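You operate a simulated robot arm through the tools that you are given. There is no shell and no other tool.

You run a simulated robot arm. Do the job below in one go: nothing can be reset, and whatever is moved stays where it is left.

Task
Put things in order on the white folding table. At the end: the grey hose joiner is on the grey skirting board; the red brush stands on top of the blue block; one of the round sensors from the white folding table is in the silver steel pot; the orange air meter stands where the red brush stood; whatever was shut is shut again. Leave all else as you found it, and nothing knocked over. Set down upright: hose joiner.

It is judged by the outcome, as a careful person would: the job done as asked, and still so three seconds after it is handed in. It fails if anything else is knocked over, pushed out of place, dropped, spilled or broken.

Robot
A 6-joint arm with a two-finger gripper, fixed in place. Base frame: the origin is on the floor under the middle of its stand, x ahead of it, y to its left, z up; the work surface is at about z = 0.75. Lengths are in m, angles in degrees, forces in N, time in s.
With the tool pointing down near the work surface it reaches from about 0.32 to 0.68 m from the base axis. Its first joint turns from -66.0 to 66.0 degrees. Payload 2.45 kg.
The TCP is the grasp point between the finger pads, 0.03 m short of the fingertips. In the tool frame z runs along the fingers and y along their closing line. The gripper opens to 0.106 m; its body begins 0.079 m behind the TCP.
Orientation is that of the tool frame in the base frame, as [roll, pitch, yaw] about the fixed x, y, z axes, in that order (R = Rz(yaw) Ry(pitch) Rx(roll)). With the fingers straight down and closing along the base's y, the tool's x points along the base's -x, its y along +y and its z along -z.

Tools
- The arm moves only by the tool send_rows. Its argument "increments" is a list of rows, each a list of 3 entries, a list of its own where there are three numbers: the shift along the tool's x, y, z in m, then the turn, a rotation vector about the tool's x, y, z in degrees, then the finger opening in m, from 0 to 0.106. In form: [[[tx, ty, tz], [wx, wy, wz], claw], ...]. A call has 1 to 20 rows; each row is the pose to reach, as a shift and turn from the pose commanded when the call began, along the tool's axes at that moment. A row lasts 0.2 s, in which the tool goes at most 0.05 m and 8.6 degrees; a call with a longer step from one row to the next is refused whole, and so is a gripper value outside its range. Where a pose cannot be reached the arm comes as near as it can. A force on the tool above 40 N (or 10 N above the force at the start of the call, whichever is more), or a blocked arm, ends the call early, and 0.2 s more pass. Each finger travels about 0.153 m/s and halts on what it meets, pressing with about 28 N; the grip force reading is that of the motor and also rises with nothing between the fingers. The clock runs only during rows and for 0.2 s after the last one: add rows that repeat a pose to give the fingers time. The reply holds the time, the measured pose of the TCP, the force on the tool along the base axes, the opening and the grip force, in the units named above and with some noise, with the torque about the TCP (base axes, N m) and any sound that the robot's microphone picked up, and new pictures: "pictures" is both (left out), scene, wrist or none.
- Cameras (640 x 400 px; columns grow to the right, rows downward): "scene" is fixed at [0.0426, 0.4067, 1.399]; the picture's right is [-0.87, -0.49, 0.00], its down [-0.31, 0.54, -0.78] and it looks along [0.39, -0.68, -0.62] (base axes); focal length 325 px, centre (320, 200). "wrist" rides on the gripper at [0.076, -0.002, -0.106] in the tool frame; the picture's right is [0.02, 1.00, 0.00], its down [-0.78, 0.02, -0.62] and it looks along [-0.62, 0.01, 0.78] (tool axes); focal length 247 px, centre (320, 200). There is no depth. A picture from a camera that has moved, and an enlarged one, comes with that camera's place and axes in the base frame and with its lens.
- enlarge(camera, box): a new picture of the part [left, top, right, bottom] of that camera's present view, enlarged. It takes no simulated time.
- job_done(): hands the job in; it is judged then, once.

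Nothing tells you positions but the pictures and the camera data. Unless the task says otherwise, let go and move clear before handing in.

The tools are called after "Call:" as a command line: name --argument value ..., lists and objects as JSON in quotes. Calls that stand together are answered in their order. send_rows: Moves the arm, as the interface text tells. Its arguments: {"type":"object","properties":{"increments":{"type":"array"},"pictures":{"type":"string","enum":["both","scene","wrist","none"]}},"required":["increments"]} The other tools are called the same way: enlarge (camera, box) takes an enlarged picture of a part of a camera's view; job_done () hands the job in.

At the start:

```text
time: 0.0
ee_pos: [0.395, -0.0958, 1.0659]
tool_rot: [180.0, -0.1, 180.0]
ft_force: [0.1, 0.2, 0.1]
ft_torque: [-0.03, -0.02, -0.01]
gripper_width: 0.106
grip_force: 0.1
```

scene: 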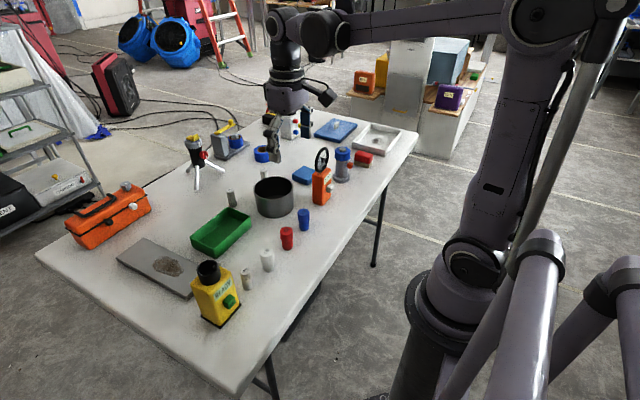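
wrist: 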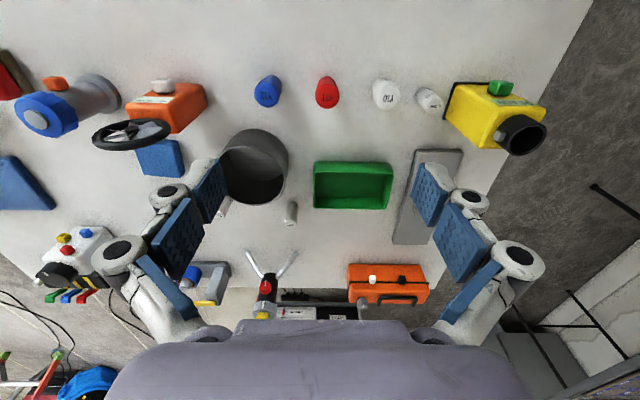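

I see the white table with many items: an orange toolbox, a grey skirting board, a yellow device, a green tray, a steel pot, some coloured cylinders and others. I'll look closer before moving anything.

Call:
enlarge --camera "scene" --box '[220, 90, 420, 215]'

Call:
enlarge --camera "scene" --box '[100, 180, 340, 330]'

Call:
enlarge --camera "wrist" --box '[0, 50, 320, 250]'

Call:
enlarge --camera "wrist" --box '[240, 50, 560, 250]'

Call:
enlarge --camera "wrist" --box '[0, 200, 320, 400]'

```text
3.20 times, centred on (320, 152) of scene
camera zoom: at [0.0426, 0.4067, 1.399], right [-0.87, -0.49, 0.0], down [-0.31, 0.54, -0.78], along [0.39, -0.68, -0.62], focal length 1041 px, centre (320, 352)
```

zoom: 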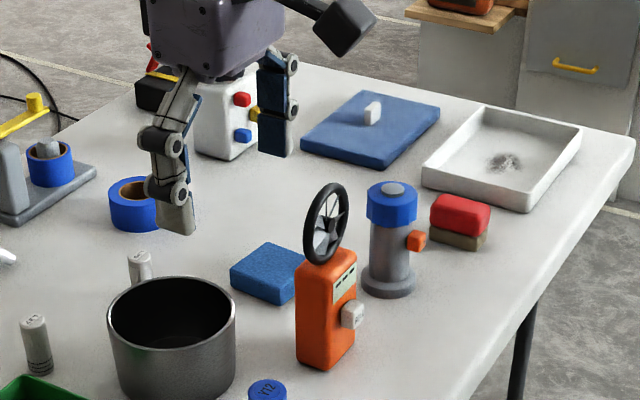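

```text
2.67 times, centred on (220, 255) of scene
camera zoom: at [0.0426, 0.4067, 1.399], right [-0.87, -0.49, 0.0], down [-0.31, 0.54, -0.78], along [0.39, -0.68, -0.62], focal length 867 px, centre (587, 53)
```

zoom: 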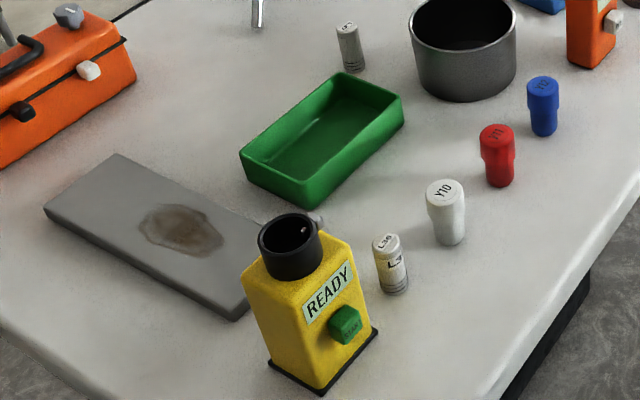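

```text
2.00 times, centred on (160, 150) of wrist
camera zoom: at [0.3202, -0.0974, 1.1723], right [-0.02, 1.0, 0.0], down [0.78, 0.02, 0.62], along [0.62, 0.01, -0.78], focal length 494 px, centre (640, 300)
```

zoom: 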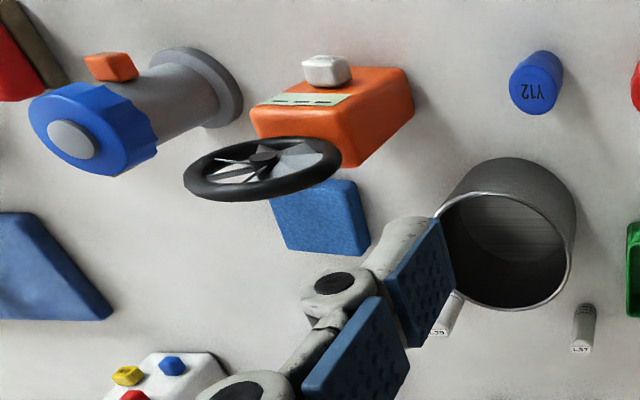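

```text
2.00 times, centred on (400, 150) of wrist
camera zoom: at [0.3202, -0.0974, 1.1723], right [-0.02, 1.0, 0.0], down [0.78, 0.02, 0.62], along [0.62, 0.01, -0.78], focal length 494 px, centre (160, 300)
```

zoom: 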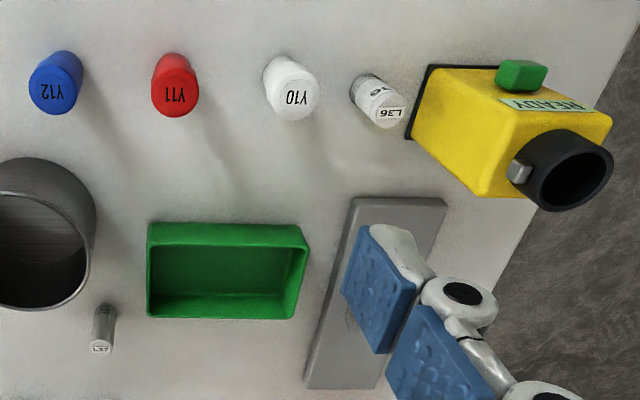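

```text
2.00 times, centred on (160, 300) of wrist
camera zoom: at [0.3202, -0.0974, 1.1723], right [-0.02, 1.0, 0.0], down [0.78, 0.02, 0.62], along [0.62, 0.01, -0.78], focal length 494 px, centre (640, 0)
```

zoom: 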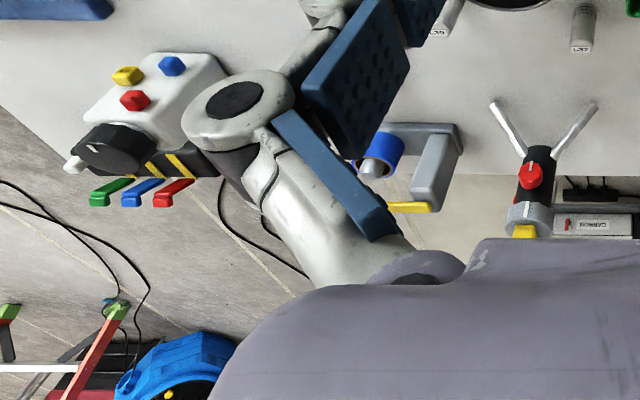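

The row near the robot looks like Y12, Y11, Y10 and L36, and L37 and L39 are further back. I'll enlarge more areas to identify the joiner, brush, block and sensors.

Call:
enlarge --camera "scene" --box '[300, 120, 400, 182]'

Call:
enlarge --camera "scene" --box '[340, 20, 500, 120]'

Call:
enlarge --camera "scene" --box '[230, 195, 330, 300]'

Call:
enlarge --camera "scene" --box '[0, 50, 200, 250]'

Call:
enlarge --camera "scene" --box '[200, 140, 300, 210]'

Call:
enlarge --camera "wrist" --box '[0, 60, 120, 220]'

Call:
enlarge --camera "wrist" --box '[360, 60, 460, 130]'

```text
6.40 times, centred on (350, 151) of scene
camera zoom: at [0.0426, 0.4067, 1.399], right [-0.87, -0.49, 0.0], down [-0.31, 0.54, -0.78], along [0.39, -0.68, -0.62], focal length 2082 px, centre (128, 514)
```

zoom: 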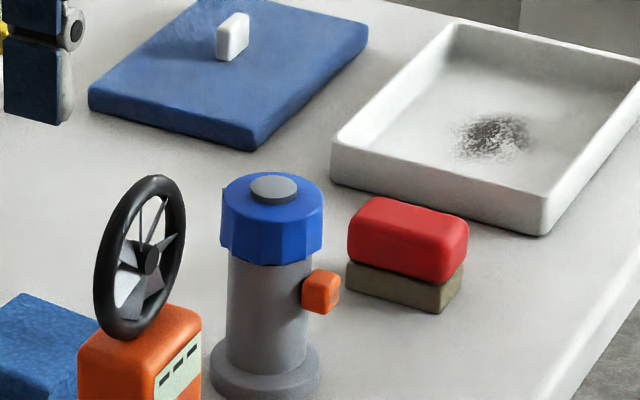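

```text
4.00 times, centred on (420, 70) of scene
camera zoom: at [0.0426, 0.4067, 1.399], right [-0.87, -0.49, 0.0], down [-0.31, 0.54, -0.78], along [0.39, -0.68, -0.62], focal length 1301 px, centre (-80, 720)
```

zoom: 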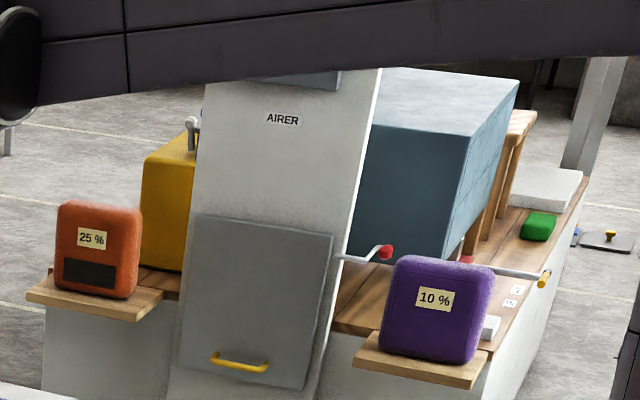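

```text
3.81 times, centred on (280, 248) of scene
camera zoom: at [0.0426, 0.4067, 1.399], right [-0.87, -0.49, 0.0], down [-0.31, 0.54, -0.78], along [0.39, -0.68, -0.62], focal length 1239 px, centre (472, 19)
```

zoom: 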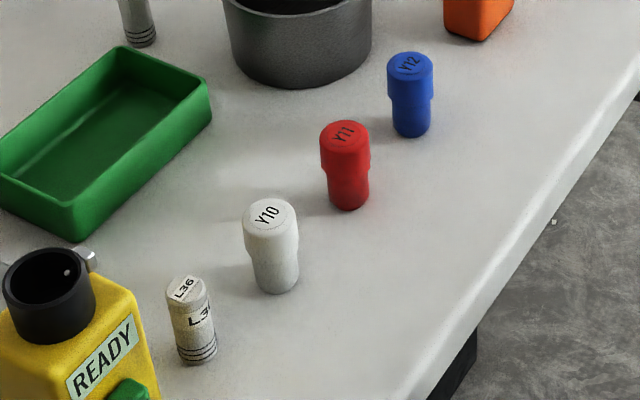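

```text
2.00 times, centred on (100, 150) of scene
camera zoom: at [0.0426, 0.4067, 1.399], right [-0.87, -0.49, 0.0], down [-0.31, 0.54, -0.78], along [0.39, -0.68, -0.62], focal length 650 px, centre (760, 300)
```

zoom: 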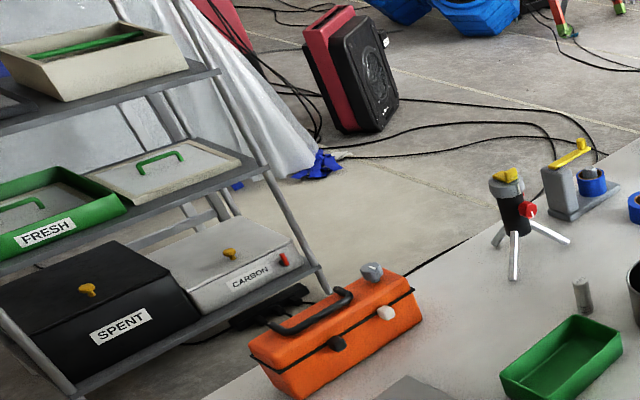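

```text
5.71 times, centred on (250, 175) of scene
camera zoom: at [0.0426, 0.4067, 1.399], right [-0.87, -0.49, 0.0], down [-0.31, 0.54, -0.78], along [0.39, -0.68, -0.62], focal length 1858 px, centre (720, 343)
```

zoom: 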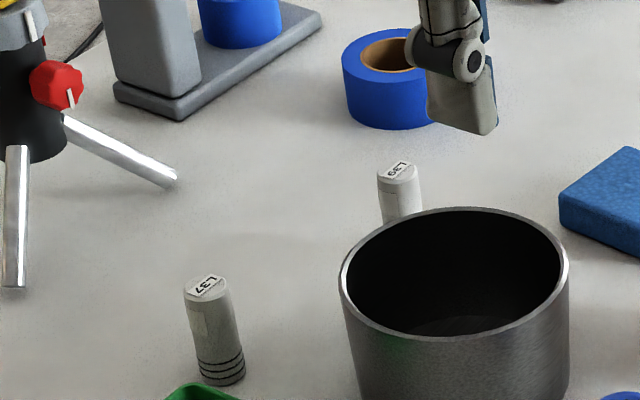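

```text
2.50 times, centred on (60, 140) of wrist
camera zoom: at [0.3202, -0.0974, 1.1723], right [-0.02, 1.0, 0.0], down [0.78, 0.02, 0.62], along [0.62, 0.01, -0.78], focal length 617 px, centre (970, 350)
```

zoom: 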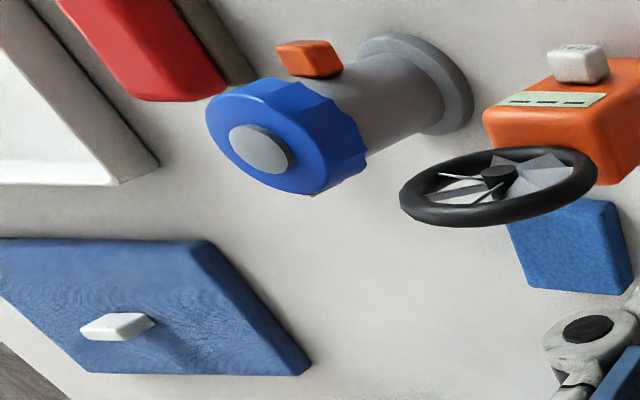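

```text
5.71 times, centred on (410, 95) of wrist
camera zoom: at [0.3202, -0.0974, 1.1723], right [-0.02, 1.0, 0.0], down [0.78, 0.02, 0.62], along [0.62, 0.01, -0.78], focal length 1411 px, centre (-194, 800)
```

zoom: 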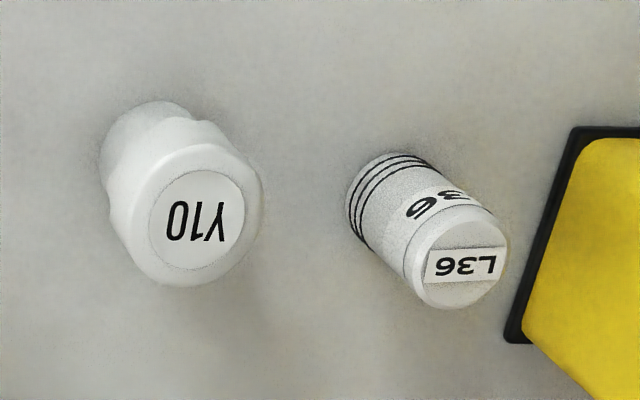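

The grey pipe with the blue collar looks like the hose joiner. The red-backed block with tan bristles is the brush, the vane on the orange body is the air meter, and the small blue block sits beside it. I'll swing the wrist camera over that side to measure them.

Call:
send_rows --increments '[[[0.016, -0.028, 0.002], [0, 0, 6.25], 0.106], [[0.031, -0.056, 0.004], [0, 0, 12.5], 0.106], [[0.047, -0.084, 0.006], [0, 0, 18.75], 0.106], [[0.0625, -0.112, 0.008], [0, 0, 25], 0.106], [[0.078, -0.14, 0.01], [0, 0, 31.25], 0.106], [[0.094, -0.168, 0.012], [0, 0, 37.5], 0.106], [[0.109, -0.196, 0.014], [0, 0, 43.75], 0.106], [[0.125, -0.224, 0.016], [0, 0, 50], 0.106], [[0.125, -0.224, 0.016], [0, 0, 50], 0.106]]'

```text
time: 2.0
ee_pos: [0.2692, -0.3217, 1.0484]
tool_rot: [-180.0, 0.0, 129.9]
ft_force: [0.8, 0.2, 0.3]
ft_torque: [0.01, 0.02, 0.01]
gripper_width: 0.1062
grip_force: 0.2
camera wrist: at [0.2201, -0.2629, 1.1559], right [0.75, 0.66, 0.0], down [0.52, -0.59, 0.62], along [0.41, -0.47, -0.78], focal length 247 px, centre (320, 200)
```

scene: 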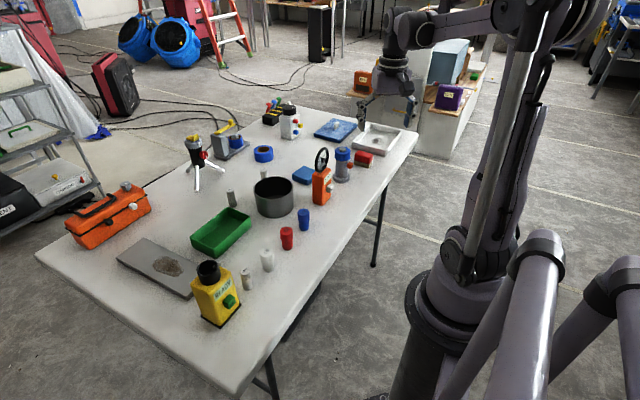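
wrist: 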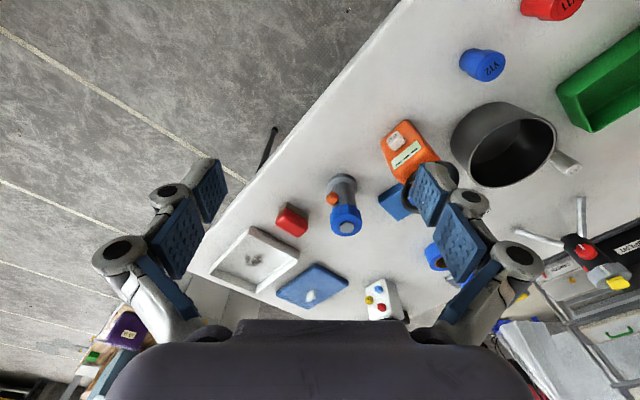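

Call:
enlarge --camera "wrist" --box '[240, 110, 440, 235]'

Call:
enlarge --camera "wrist" --box '[200, 160, 400, 320]'

Call:
enlarge --camera "scene" --box '[260, 120, 420, 220]'

```text
3.20 times, centred on (340, 172) of wrist
camera zoom: at [0.2201, -0.2629, 1.1559], right [0.75, 0.66, 0.0], down [0.52, -0.59, 0.62], along [0.41, -0.47, -0.78], focal length 790 px, centre (256, 288)
```

zoom: 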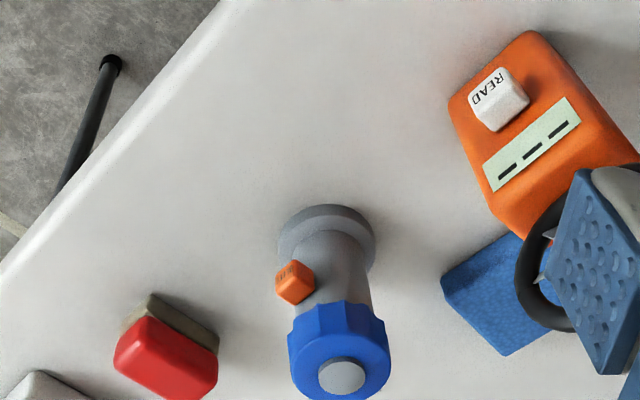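

```text
2.50 times, centred on (300, 240) of wrist
camera zoom: at [0.2201, -0.2629, 1.1559], right [0.75, 0.66, 0.0], down [0.52, -0.59, 0.62], along [0.41, -0.47, -0.78], focal length 617 px, centre (370, 100)
```

zoom: 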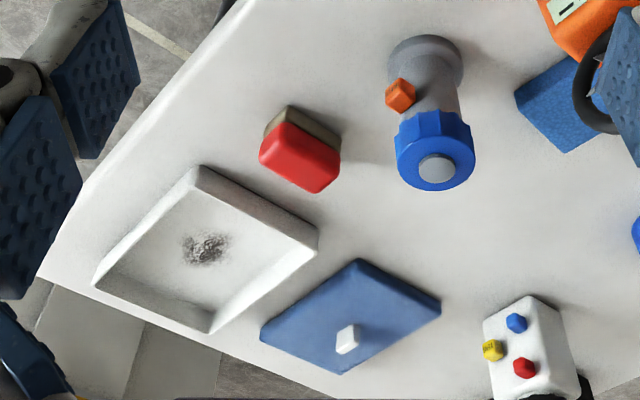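

```text
4.00 times, centred on (340, 170) of scene
camera zoom: at [0.0426, 0.4066, 1.399], right [-0.87, -0.49, 0.0], down [-0.31, 0.54, -0.78], along [0.39, -0.68, -0.62], focal length 1301 px, centre (240, 320)
```

zoom: 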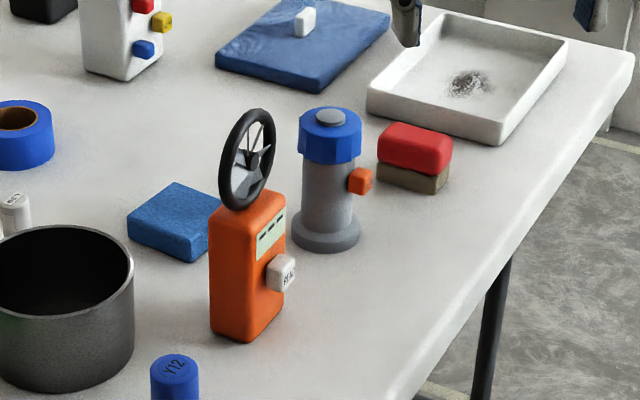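

The measurements from both cameras agree. The joiner is at about (0.437, -0.448) and roughly 0.12 m tall, with its orange button facing -x. The brush is at about (0.417, -0.58), the meter at about (0.448, -0.309) and the blue block at about (0.55, -0.385). I'll hover above the joiner with the fingers closing along y and check the alignment.

Call:
send_rows --increments '[[[-0.0255, 0.006, 0.006], [0, 0, -6.25], 0.106], [[-0.051, 0.012, 0.0125], [0, 0, -12.5], 0.106], [[-0.0767, 0.018, 0.0187], [0, 0, -18.75], 0.106], [[-0.1022, 0.024, 0.025], [0, 0, -25], 0.106], [[-0.1278, 0.03, 0.031], [0, 0, -31.25], 0.106], [[-0.1533, 0.036, 0.037], [0, 0, -37.5], 0.106], [[-0.179, 0.042, 0.044], [0, 0, -43.75], 0.106], [[-0.2044, 0.0481, 0.05], [0, 0, -50], 0.106], [[-0.2044, 0.0481, 0.05], [0, 0, -50], 0.106]]'

```text
time: 4.0
ee_pos: [0.4373, -0.4457, 0.9978]
tool_rot: [179.9, 0.0, -179.9]
ft_force: [-0.1, -0.2, -0.7]
ft_torque: [-0.01, 0.0, 0.03]
gripper_width: 0.1059
grip_force: 0.1
camera wrist: at [0.3632, -0.4475, 1.106], right [-0.02, 1.0, 0.0], down [0.78, 0.02, 0.62], along [0.62, 0.01, -0.78], focal length 247 px, centre (320, 200)
```

scene: 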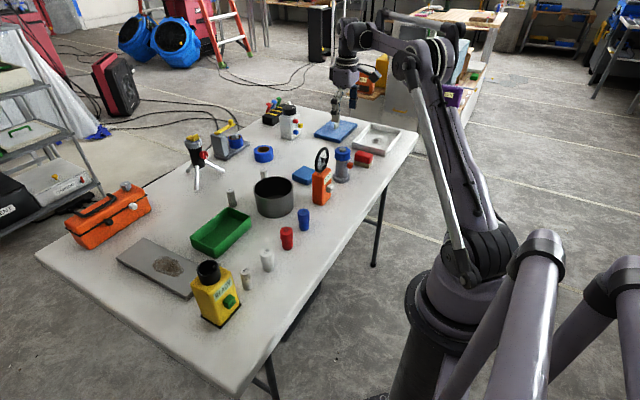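
wrist: 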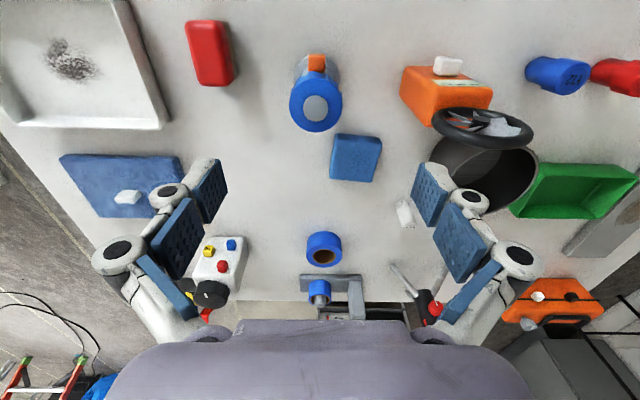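

Call:
enlarge --camera "wrist" --box '[160, 0, 420, 200]'

Call:
enlarge --camera "wrist" --box '[380, 30, 640, 200]'

```text
2.00 times, centred on (290, 100) of wrist
camera zoom: at [0.3632, -0.4475, 1.106], right [-0.02, 1.0, 0.0], down [0.78, 0.02, 0.62], along [0.62, 0.01, -0.78], focal length 494 px, centre (380, 400)
```

zoom: 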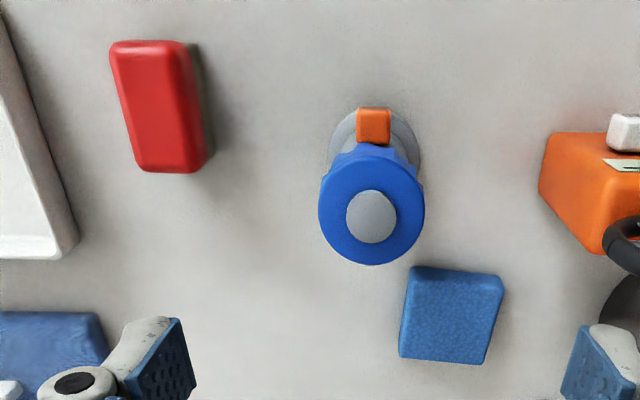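

```text
2.35 times, centred on (510, 115) of wrist
camera zoom: at [0.3632, -0.4475, 1.106], right [-0.02, 1.0, 0.0], down [0.78, 0.02, 0.62], along [0.62, 0.01, -0.78], focal length 581 px, centre (-127, 400)
```

zoom: 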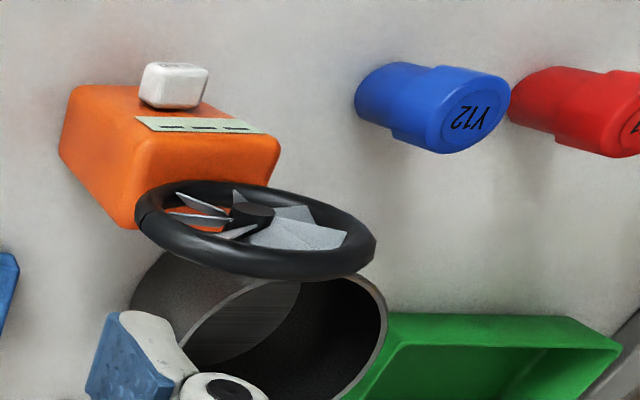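

The joiner's axis is at (0.438, -0.451) and the button faces -x, clear of the finger line. I'll descend around the blue collar and check before closing.

Call:
send_rows --increments '[[[-0.001, -0.005, 0.03], [0, 0, 0], 0.106], [[-0.001, -0.005, 0.06], [0, 0, 0], 0.106], [[-0.001, -0.005, 0.09], [0, 0, 0], 0.106], [[-0.001, -0.005, 0.11], [0, 0, 0], 0.106], [[-0.001, -0.005, 0.13], [0, 0, 0], 0.106], [[-0.001, -0.005, 0.148], [0, 0, 0], 0.106], [[-0.001, -0.005, 0.148], [0, 0, 0], 0.106]]'

```text
time: 5.6
ee_pos: [0.4389, -0.4505, 0.8516]
tool_rot: [179.9, 0.0, -179.9]
ft_force: [-0.8, -0.7, 0.2]
ft_torque: [0.02, -0.02, 0.02]
gripper_width: 0.1059
grip_force: 0.0
camera wrist: at [0.3645, -0.4521, 0.9581], right [-0.02, 1.0, 0.0], down [0.78, 0.02, 0.62], along [0.62, 0.01, -0.78], focal length 247 px, centre (320, 200)
```

scene: 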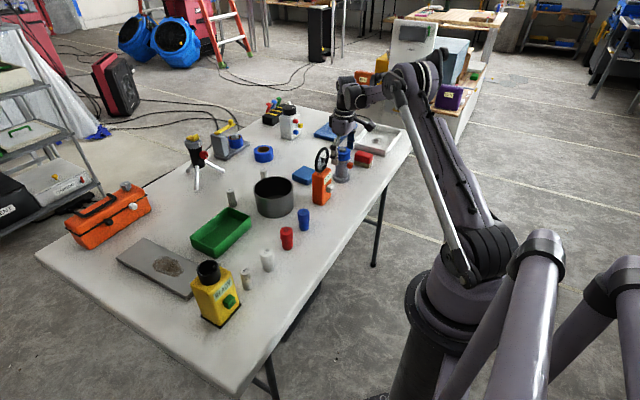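
wrist: 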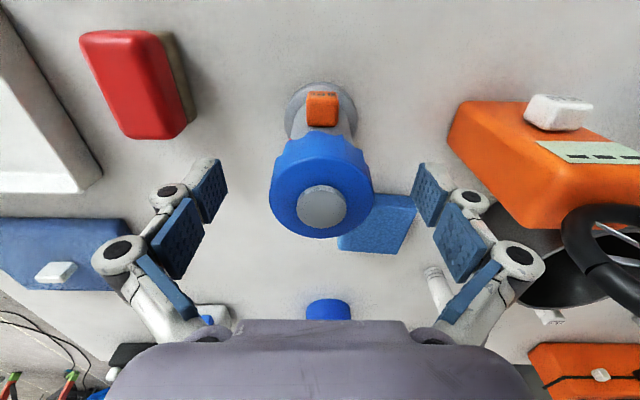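

The collar is centred between the fingers. I'll close on it.

Call:
send_rows --increments '[[[0, 0, 0], [0, 0, 0], 0.08], [[0, 0, 0], [0, 0, 0], 0.06], [[0, 0, 0], [0, 0, 0], 0.04], [[0, 0, 0], [0, 0, 0], 0.03], [[0, 0, 0], [0, 0, 0], 0.03]]'

```text
time: 6.8
ee_pos: [0.4382, -0.4489, 0.8511]
tool_rot: [180.0, -0.1, 180.0]
ft_force: [-0.2, 0.7, 5.4]
ft_torque: [0.07, 0.05, 0.0]
gripper_width: 0.0497
grip_force: 27.3
camera wrist: at [0.3645, -0.452, 0.9586], right [-0.02, 1.0, 0.0], down [0.78, 0.02, 0.62], along [0.62, 0.01, -0.78], focal length 247 px, centre (320, 200)
```

scene: 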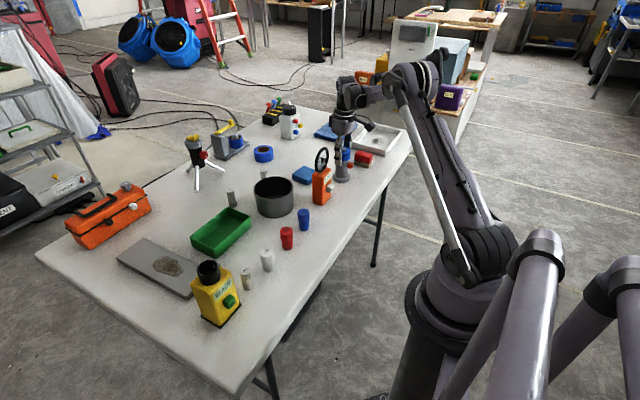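
wrist: 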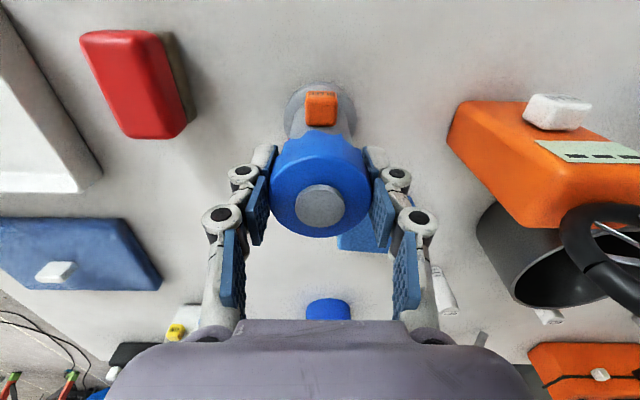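

The collar is held at about 0.050 m. I'll lift it straight up.

Call:
send_rows --increments '[[[0, 0, -0.01], [0, 0, 0], 0.03], [[0, 0, -0.025], [0, 0, 0], 0.03], [[0, 0, -0.05], [0, 0, 0], 0.03], [[0, 0, -0.08], [0, 0, 0], 0.03], [[0, 0, -0.11], [0, 0, 0], 0.03], [[0, 0, -0.14], [0, 0, 0], 0.03], [[0, 0, -0.17], [0, 0, 0], 0.03], [[0, 0, -0.2], [0, 0, 0], 0.03], [[0, 0, -0.23], [0, 0, 0], 0.03], [[0, 0, -0.23], [0, 0, 0], 0.03]]'

```text
time: 9.0
ee_pos: [0.4394, -0.4502, 1.0818]
tool_rot: [-180.0, 0.0, 179.9]
ft_force: [0.1, -0.9, -0.7]
ft_torque: [0.0, -0.01, 0.05]
gripper_width: 0.0495
grip_force: 28.1
camera wrist: at [0.3648, -0.4518, 1.1891], right [-0.02, 1.0, 0.0], down [0.78, 0.02, 0.62], along [0.62, 0.01, -0.78], focal length 247 px, centre (320, 200)
```

scene: 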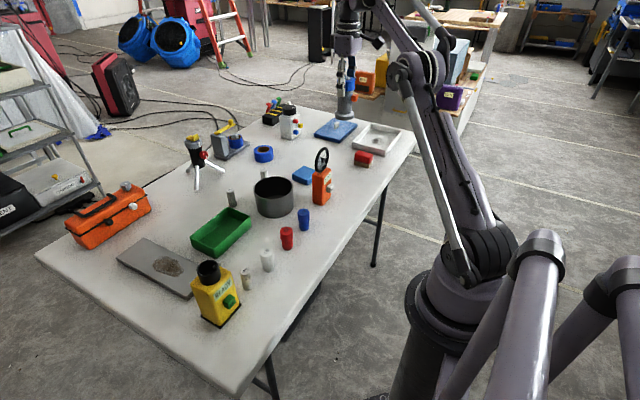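
wrist: 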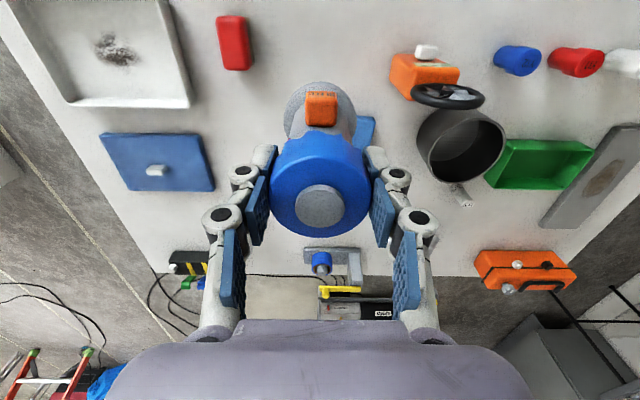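

The joiner is held upright. I'll carry it across at height towards the grey skirting board on the far left.

Call:
send_rows --increments '[[[-0.003, 0.02, 0], [0, 0, 0], 0.03], [[-0.008, 0.055, 0], [0, 0, 0], 0.03], [[-0.013, 0.094, 0], [0, 0, 0], 0.03], [[-0.018, 0.133, 0], [0, 0, 0], 0.03], [[-0.024, 0.172, 0], [0, 0, 0], 0.03], [[-0.029, 0.211, 0], [0, 0, 0], 0.03], [[-0.035, 0.25, 0], [0, 0, 0], 0.03], [[-0.04, 0.289, 0], [0, 0, 0], 0.03], [[-0.046, 0.328, 0], [0, 0, 0], 0.03], [[-0.051, 0.367, 0], [0, 0, 0], 0.03], [[-0.057, 0.406, 0], [0, 0, 0], 0.03], [[-0.062, 0.445, 0], [0, 0, 0], 0.03], [[-0.067, 0.484, 0], [0, 0, 0], 0.03], [[-0.073, 0.523, 0], [0, 0, 0], 0.03], [[-0.078, 0.556, 0], [0, 0, 0], 0.03], [[-0.081, 0.575, 0], [0, 0, 0], 0.03], [[-0.081, 0.58, 0], [0, 0, 0], 0.03], [[-0.081, 0.58, 0], [0, 0, 0], 0.03]]'

```text
time: 12.8
ee_pos: [0.5202, 0.1291, 1.0808]
tool_rot: [179.9, 0.0, 179.9]
ft_force: [0.6, 0.6, -0.7]
ft_torque: [0.0, 0.03, 0.01]
gripper_width: 0.0495
grip_force: 28.3
camera wrist: at [0.4453, 0.1278, 1.1888], right [-0.02, 1.0, 0.0], down [0.78, 0.02, 0.62], along [0.62, 0.01, -0.78], focal length 247 px, centre (320, 200)
```

scene: 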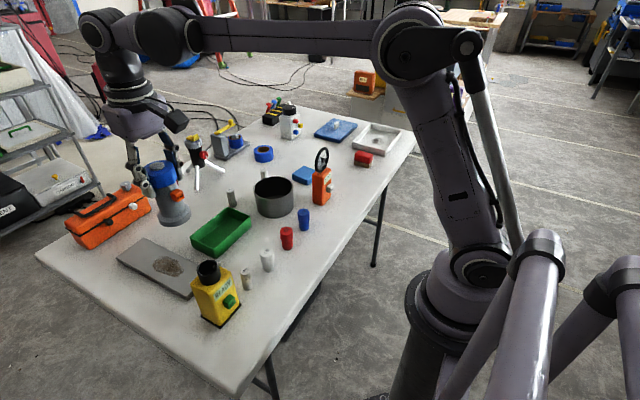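
wrist: 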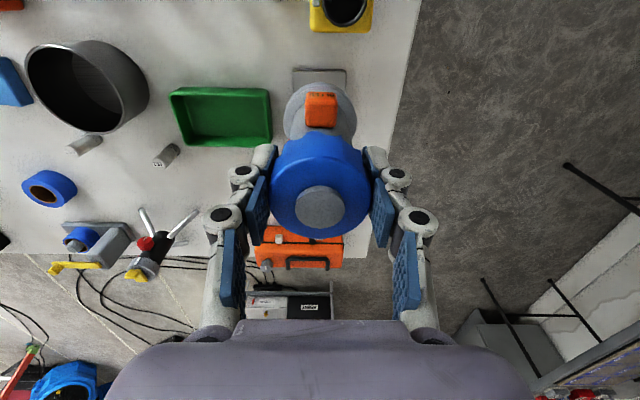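

The board lies at about x 0.52 to 0.77, y 0.08 to 0.168, with its top near 0.765. The stain starts at around x = 0.59. I'll put the joiner on the clean near end, at (0.558, 0.126), and start by lowering part of the way.

Call:
send_rows --increments '[[[-0.012, -0.001, 0.01], [0, 0, 0], 0.03], [[-0.025, -0.002, 0.03], [0, 0, 0], 0.03], [[-0.038, -0.003, 0.06], [0, 0, 0], 0.03], [[-0.038, -0.003, 0.09], [0, 0, 0], 0.03], [[-0.038, -0.003, 0.12], [0, 0, 0], 0.03], [[-0.038, -0.003, 0.15], [0, 0, 0], 0.03], [[-0.038, -0.003, 0.175], [0, 0, 0], 0.03], [[-0.038, -0.003, 0.19], [0, 0, 0], 0.03], [[-0.038, -0.003, 0.19], [0, 0, 0], 0.03]]'

Call:
enlarge --camera "scene" --box '[100, 150, 260, 330]'

```text
time: 14.8
ee_pos: [0.5593, 0.1265, 0.8905]
tool_rot: [-180.0, -0.1, -180.0]
ft_force: [-0.6, -0.2, -1.6]
ft_torque: [-0.01, 0.0, 0.01]
gripper_width: 0.05
grip_force: 28.3
camera wrist: at [0.4838, 0.1248, 0.9985], right [-0.02, 1.0, 0.0], down [0.78, 0.02, 0.62], along [0.62, 0.01, -0.78], focal length 247 px, centre (320, 200)
```

scene: 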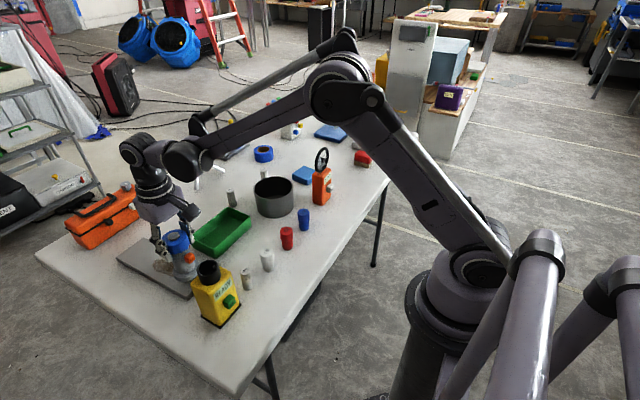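
wrist: 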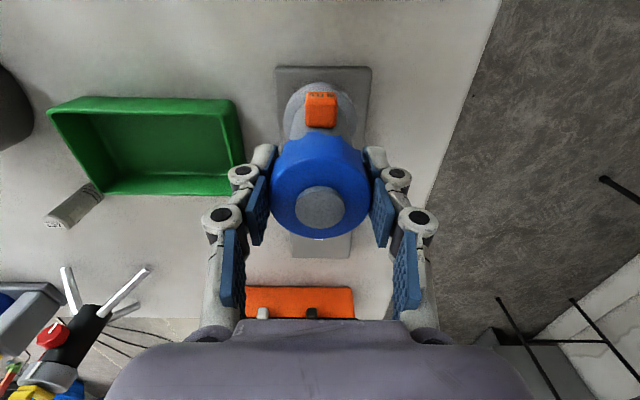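

```text
2.22 times, centred on (180, 240) of scene
camera zoom: at [0.0427, 0.4067, 1.399], right [-0.87, -0.49, 0.0], down [-0.31, 0.54, -0.78], along [0.39, -0.68, -0.62], focal length 723 px, centre (631, 111)
```

zoom: 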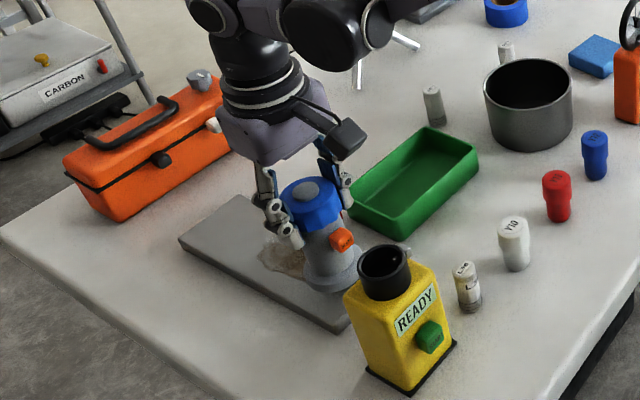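

The joiner hangs over the board's near end, about 2.5 cm above it. I'll lower it gently and watch the force.

Call:
send_rows --increments '[[[0, 0, 0.008], [0, 0, 0], 0.03], [[0, 0, 0.014], [0, 0, 0], 0.03], [[0, 0, 0.018], [0, 0, 0], 0.03], [[0, 0, 0.02], [0, 0, 0], 0.03], [[0, 0, 0.022], [0, 0, 0], 0.03], [[0, 0, 0.022], [0, 0, 0], 0.03]]' --pictures "none"

```text
time: 16.2
ee_pos: [0.5583, 0.1266, 0.8689]
tool_rot: [179.9, 0.0, 180.0]
ft_force: [-1.2, 0.6, 0.0]
ft_torque: [0.01, 0.03, 0.0]
gripper_width: 0.0496
grip_force: 28.3
```

Call:
send_rows --increments '[[[0, 0, 0.001], [0, 0, 0], 0.03], [[0, 0, 0.002], [0, 0, 0], 0.03], [[0, 0, 0.003], [0, 0, 0], 0.03], [[0, 0, 0.003], [0, 0, 0], 0.03]]' --pictures "none"

```text
time: 17.2
ee_pos: [0.558, 0.1265, 0.8656]
tool_rot: [180.0, 0.0, 179.9]
ft_force: [1.0, 0.6, 21.3]
ft_torque: [0.0, -0.02, 0.0]
gripper_width: 0.0495
grip_force: 27.8
```

It is in contact with the board. I'll ease off slightly, open slowly and look.

Call:
send_rows --increments '[[[0, 0, -0.0015], [0, 0, 0], 0.03], [[0, 0, -0.0015], [0, 0, 0], 0.045], [[0, 0, -0.0015], [0, 0, 0], 0.054], [[0, 0, -0.0015], [0, 0, 0], 0.062], [[0, 0, -0.0015], [0, 0, 0], 0.075], [[0, 0, -0.0015], [0, 0, 0], 0.095], [[0, 0, -0.0015], [0, 0, 0], 0.106], [[0, 0, -0.0015], [0, 0, 0], 0.106]]'

```text
time: 19.0
ee_pos: [0.5588, 0.1273, 0.8661]
tool_rot: [-180.0, 0.0, 180.0]
ft_force: [0.4, 0.8, -0.6]
ft_torque: [-0.04, 0.02, -0.03]
gripper_width: 0.1059
grip_force: 0.1
camera wrist: at [0.4837, 0.1248, 0.975], right [-0.02, 1.0, 0.0], down [0.78, 0.02, 0.62], along [0.62, 0.01, -0.78], focal length 247 px, centre (320, 200)
```

scene: 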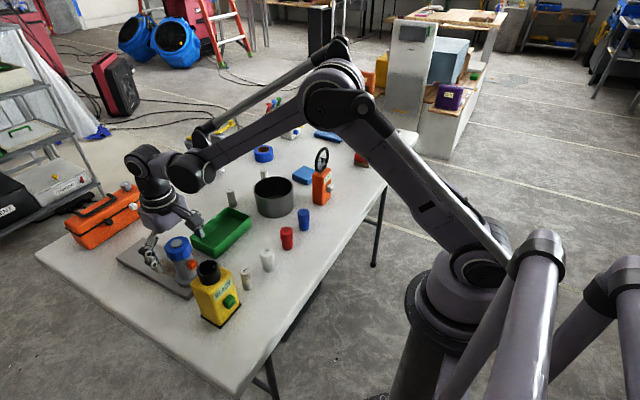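
wrist: 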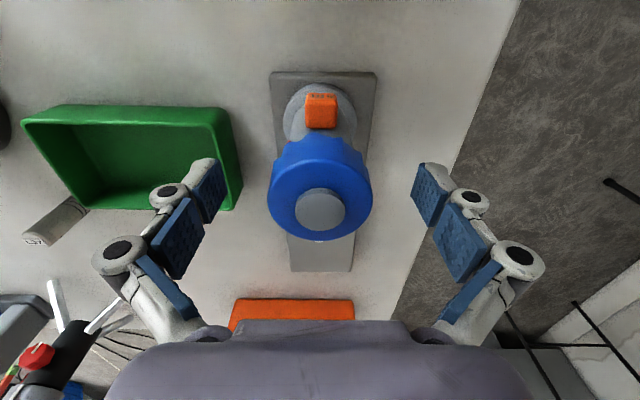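

The joiner stands upright on the board. I'll retreat straight up, then move to view the sensors and vials in the front row.

Call:
send_rows --increments '[[[0, 0, -0.015], [0, 0, 0], 0.106], [[0, 0, -0.04], [0, 0, 0], 0.106], [[0, 0, -0.075], [0, 0, 0], 0.106], [[0, 0, -0.11], [0, 0, 0], 0.106], [[0, 0, -0.145], [0, 0, 0], 0.106], [[0, 0, -0.18], [0, 0, 0], 0.106], [[0, 0, -0.2], [0, 0, 0], 0.106], [[0, 0, -0.2], [0, 0, 0], 0.106]]'

Call:
enlarge --camera "scene" --box '[100, 180, 340, 330]'

```text
time: 20.8
ee_pos: [0.5582, 0.1279, 1.0684]
tool_rot: [179.9, 0.0, 180.0]
ft_force: [0.8, -1.2, 0.5]
ft_torque: [-0.03, 0.0, -0.02]
gripper_width: 0.1059
grip_force: 0.1
camera wrist: at [0.4835, 0.1254, 1.1752], right [-0.02, 1.0, 0.0], down [0.78, 0.02, 0.62], along [0.62, 0.01, -0.78], focal length 247 px, centre (320, 200)
```

scene: 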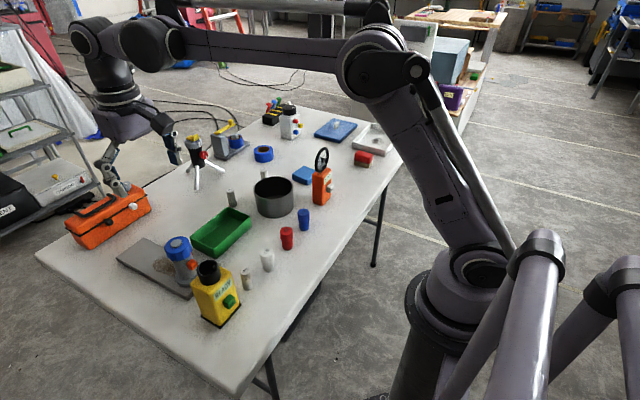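
wrist: 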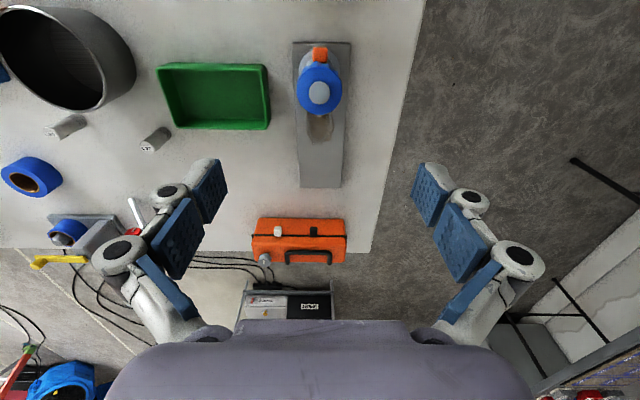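

```text
2.67 times, centred on (220, 255) of scene
camera zoom: at [0.0426, 0.4067, 1.399], right [-0.87, -0.49, 0.0], down [-0.31, 0.54, -0.78], along [0.39, -0.68, -0.62], focal length 867 px, centre (587, 53)
```

zoom: 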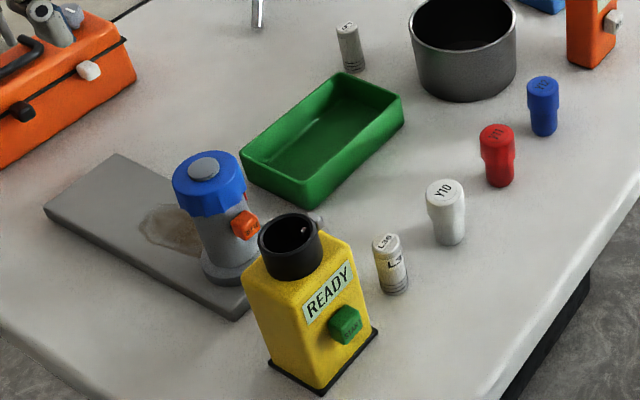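

The joiner stands well on the board, clear of the stain. Before picking a sensor I'll take a close look at L36 and Y10.

Call:
send_rows --increments '[[[0.03, -0.02, 0], [0, 0, 0], 0.106], [[0.06, -0.045, 0.01], [0, 0, 0], 0.106], [[0.09, -0.07, 0.03], [0, 0, 0], 0.106], [[0.12, -0.09, 0.06], [0, 0, 0], 0.106], [[0.138, -0.09, 0.09], [0, 0, 0], 0.106], [[0.138, -0.09, 0.118], [0, 0, 0], 0.106], [[0.138, -0.09, 0.118], [0, 0, 0], 0.106]]'

Call:
enlarge --camera "wrist" --box '[220, 40, 440, 190]'

```text
time: 22.4
ee_pos: [0.4204, 0.0369, 0.9486]
tool_rot: [-179.9, 0.0, 179.9]
ft_force: [0.0, -0.2, 0.3]
ft_torque: [0.01, 0.0, -0.01]
gripper_width: 0.106
grip_force: 0.1
camera wrist: at [0.3457, 0.0355, 1.0558], right [-0.02, 1.0, 0.0], down [0.78, 0.02, 0.62], along [0.62, 0.01, -0.78], focal length 247 px, centre (320, 200)
```

scene: 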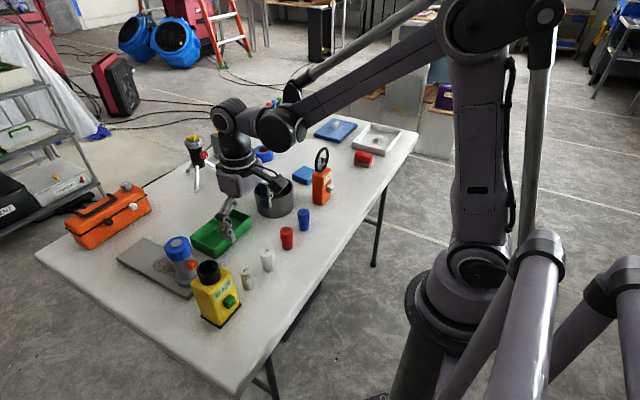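
wrist: 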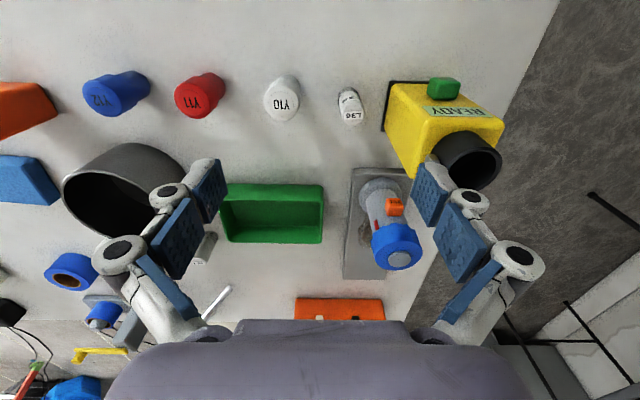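

```text
2.67 times, centred on (330, 115) of wrist
camera zoom: at [0.3457, 0.0355, 1.0558], right [-0.02, 1.0, 0.0], down [0.78, 0.02, 0.62], along [0.62, 0.01, -0.78], focal length 659 px, centre (293, 427)
```

zoom: 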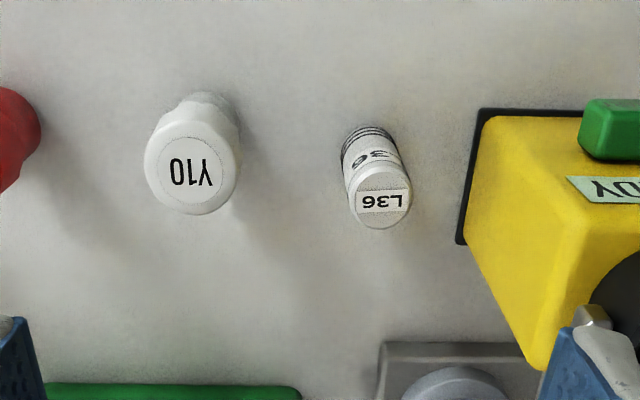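

L36 has vent rings and looks the same as L37 and L39, so the L cylinders are the loggers, which I take to be the round sensors. The coloured Y pieces look like cartridges. L36 is at about (0.430, 0.069). I'll turn the gripper 90° so the fingers straddle it along x, away from Y10 and the yellow unit.

Call:
send_rows --increments '[[[-0.001, 0.003, 0], [0, 0, -7.5], 0.1], [[-0.002, 0.006, 0], [0, 0, -15], 0.09], [[-0.003, 0.009, 0], [0, 0, -22.5], 0.08], [[-0.004, 0.012, 0], [0, 0, -30], 0.07], [[-0.005, 0.015, 0], [0, 0, -37.5], 0.06], [[-0.006, 0.018, 0], [0, 0, -45], 0.06], [[-0.007, 0.021, 0], [0, 0, -52.5], 0.06], [[-0.008, 0.024, 0], [0, 0, -60], 0.06], [[-0.009, 0.027, 0], [0, 0, -67.5], 0.06], [[-0.0096, 0.03, 0], [0, 0, -75], 0.06], [[-0.0096, 0.032, 0], [0, 0, -82.5], 0.06], [[-0.0096, 0.032, 0], [0, 0, -90], 0.06], [[-0.0096, 0.032, 0], [0, 0, -90], 0.06]]'

Call:
enlarge --camera "wrist" --box '[200, 20, 440, 190]'

```text
time: 25.2
ee_pos: [0.4293, 0.0674, 0.9489]
tool_rot: [-179.9, 0.0, -89.8]
ft_force: [0.9, -0.8, 0.4]
ft_torque: [0.03, 0.01, -0.02]
gripper_width: 0.0601
grip_force: 0.1
camera wrist: at [0.4333, -0.0077, 1.0564], right [-1.0, -0.02, 0.0], down [-0.02, 0.78, 0.62], along [-0.01, 0.62, -0.78], focal length 247 px, centre (320, 200)
```

scene: 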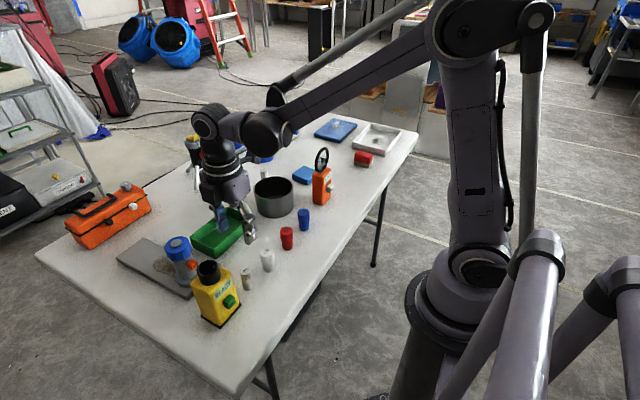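
wrist: 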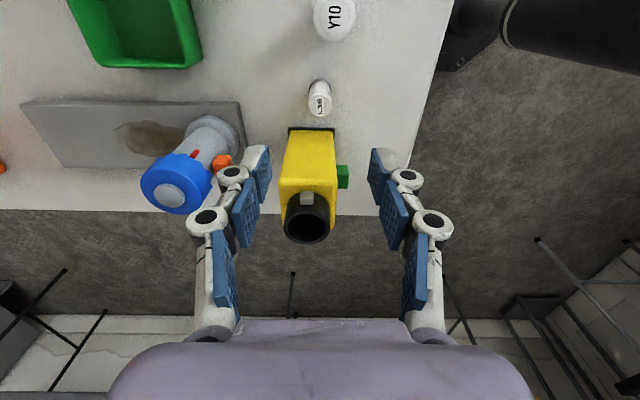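

```text
2.35 times, centred on (320, 105) of wrist
camera zoom: at [0.4333, -0.0077, 1.0564], right [-1.0, -0.02, 0.0], down [-0.02, 0.78, 0.62], along [-0.01, 0.62, -0.78], focal length 581 px, centre (320, 424)
```

zoom: 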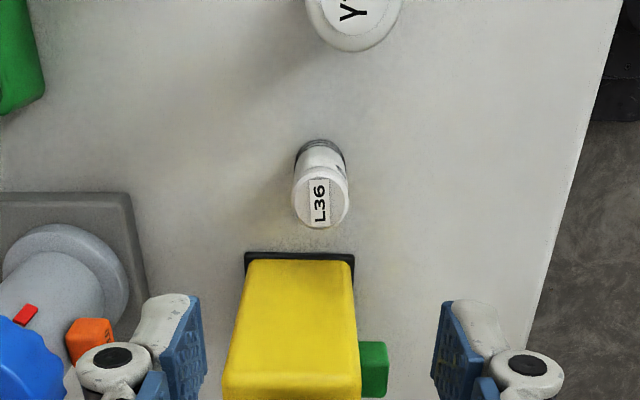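

L36 is centred at about (0.432, 0.070). I'll descend with the fingers part open, stopping with the palm above the yellow unit's ring, and grip the upper part of the sensor.

Call:
send_rows --increments '[[[-0.0015, -0.001, 0.03], [0, 0, 0], 0.06], [[-0.0015, -0.001, 0.06], [0, 0, 0], 0.06], [[-0.0015, -0.001, 0.09], [0, 0, 0], 0.06], [[-0.0015, -0.001, 0.115], [0, 0, 0], 0.06], [[-0.0015, -0.001, 0.13], [0, 0, 0], 0.06], [[-0.0015, -0.001, 0.14], [0, 0, 0], 0.06], [[-0.0015, -0.001, 0.14], [0, 0, 0], 0.06]]'

Call:
enlarge --camera "scene" --box '[160, 200, 320, 320]'

```text
time: 26.8
ee_pos: [0.4306, 0.069, 0.8105]
tool_rot: [180.0, 0.0, -90.0]
ft_force: [0.7, -0.1, 0.1]
ft_torque: [0.02, -0.02, 0.03]
gripper_width: 0.0599
grip_force: 0.1
camera wrist: at [0.4338, -0.0066, 0.9163], right [-1.0, -0.02, 0.0], down [-0.02, 0.78, 0.62], along [-0.01, 0.62, -0.78], focal length 247 px, centre (320, 200)
```

scene: 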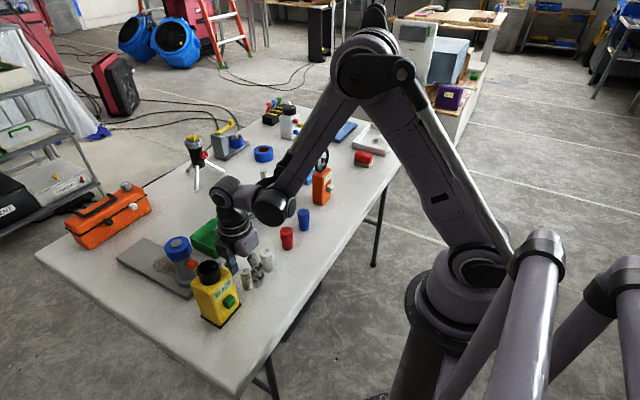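
wrist: 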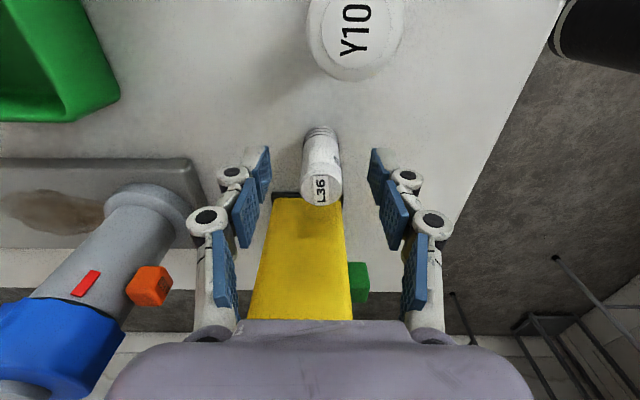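

```text
3.33 times, centred on (240, 260) of scene
camera zoom: at [0.0426, 0.4067, 1.399], right [-0.87, -0.49, 0.0], down [-0.31, 0.54, -0.78], along [0.39, -0.68, -0.62], focal length 1084 px, centre (587, 0)
```

zoom: 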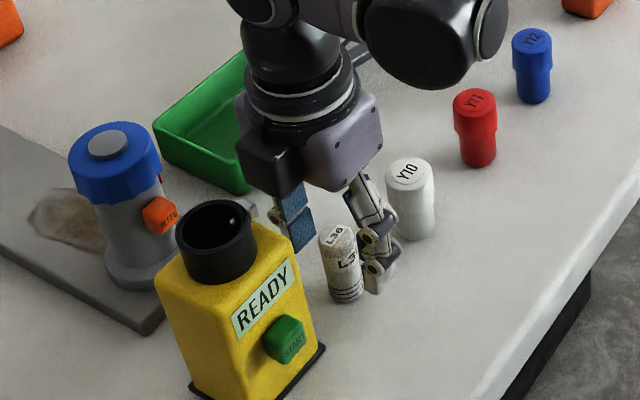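

The sensor sits between the fingers and nothing is touching. I'll close on it.

Call:
send_rows --increments '[[[0, 0, 0], [0, 0, 0], 0.045], [[0, 0, 0], [0, 0, 0], 0.03], [[0, 0, 0], [0, 0, 0], 0.015], [[0, 0, 0], [0, 0, 0], 0.01], [[0, 0, 0], [0, 0, 0], 0.01]]' --pictures "wrist"

```text
time: 28.0
ee_pos: [0.4299, 0.0697, 0.8098]
tool_rot: [-179.9, 0.0, -90.0]
ft_force: [-0.5, -0.1, 1.4]
ft_torque: [-0.03, -0.01, -0.03]
gripper_width: 0.0224
grip_force: 28.0
camera wrist: at [0.4338, -0.0066, 0.9166], right [-1.0, -0.02, 0.0], down [-0.02, 0.78, 0.62], along [-0.01, 0.62, -0.78], focal length 247 px, centre (320, 200)
```

wrist: 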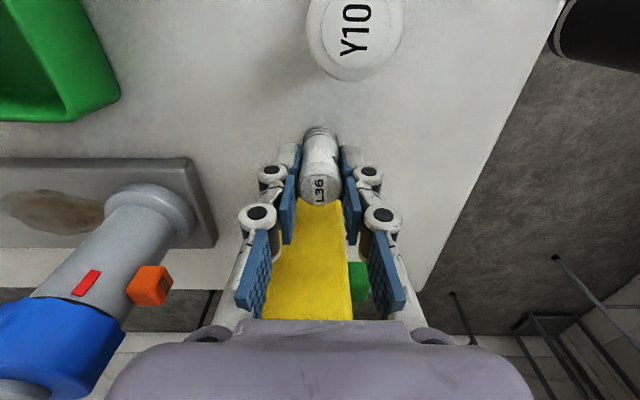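

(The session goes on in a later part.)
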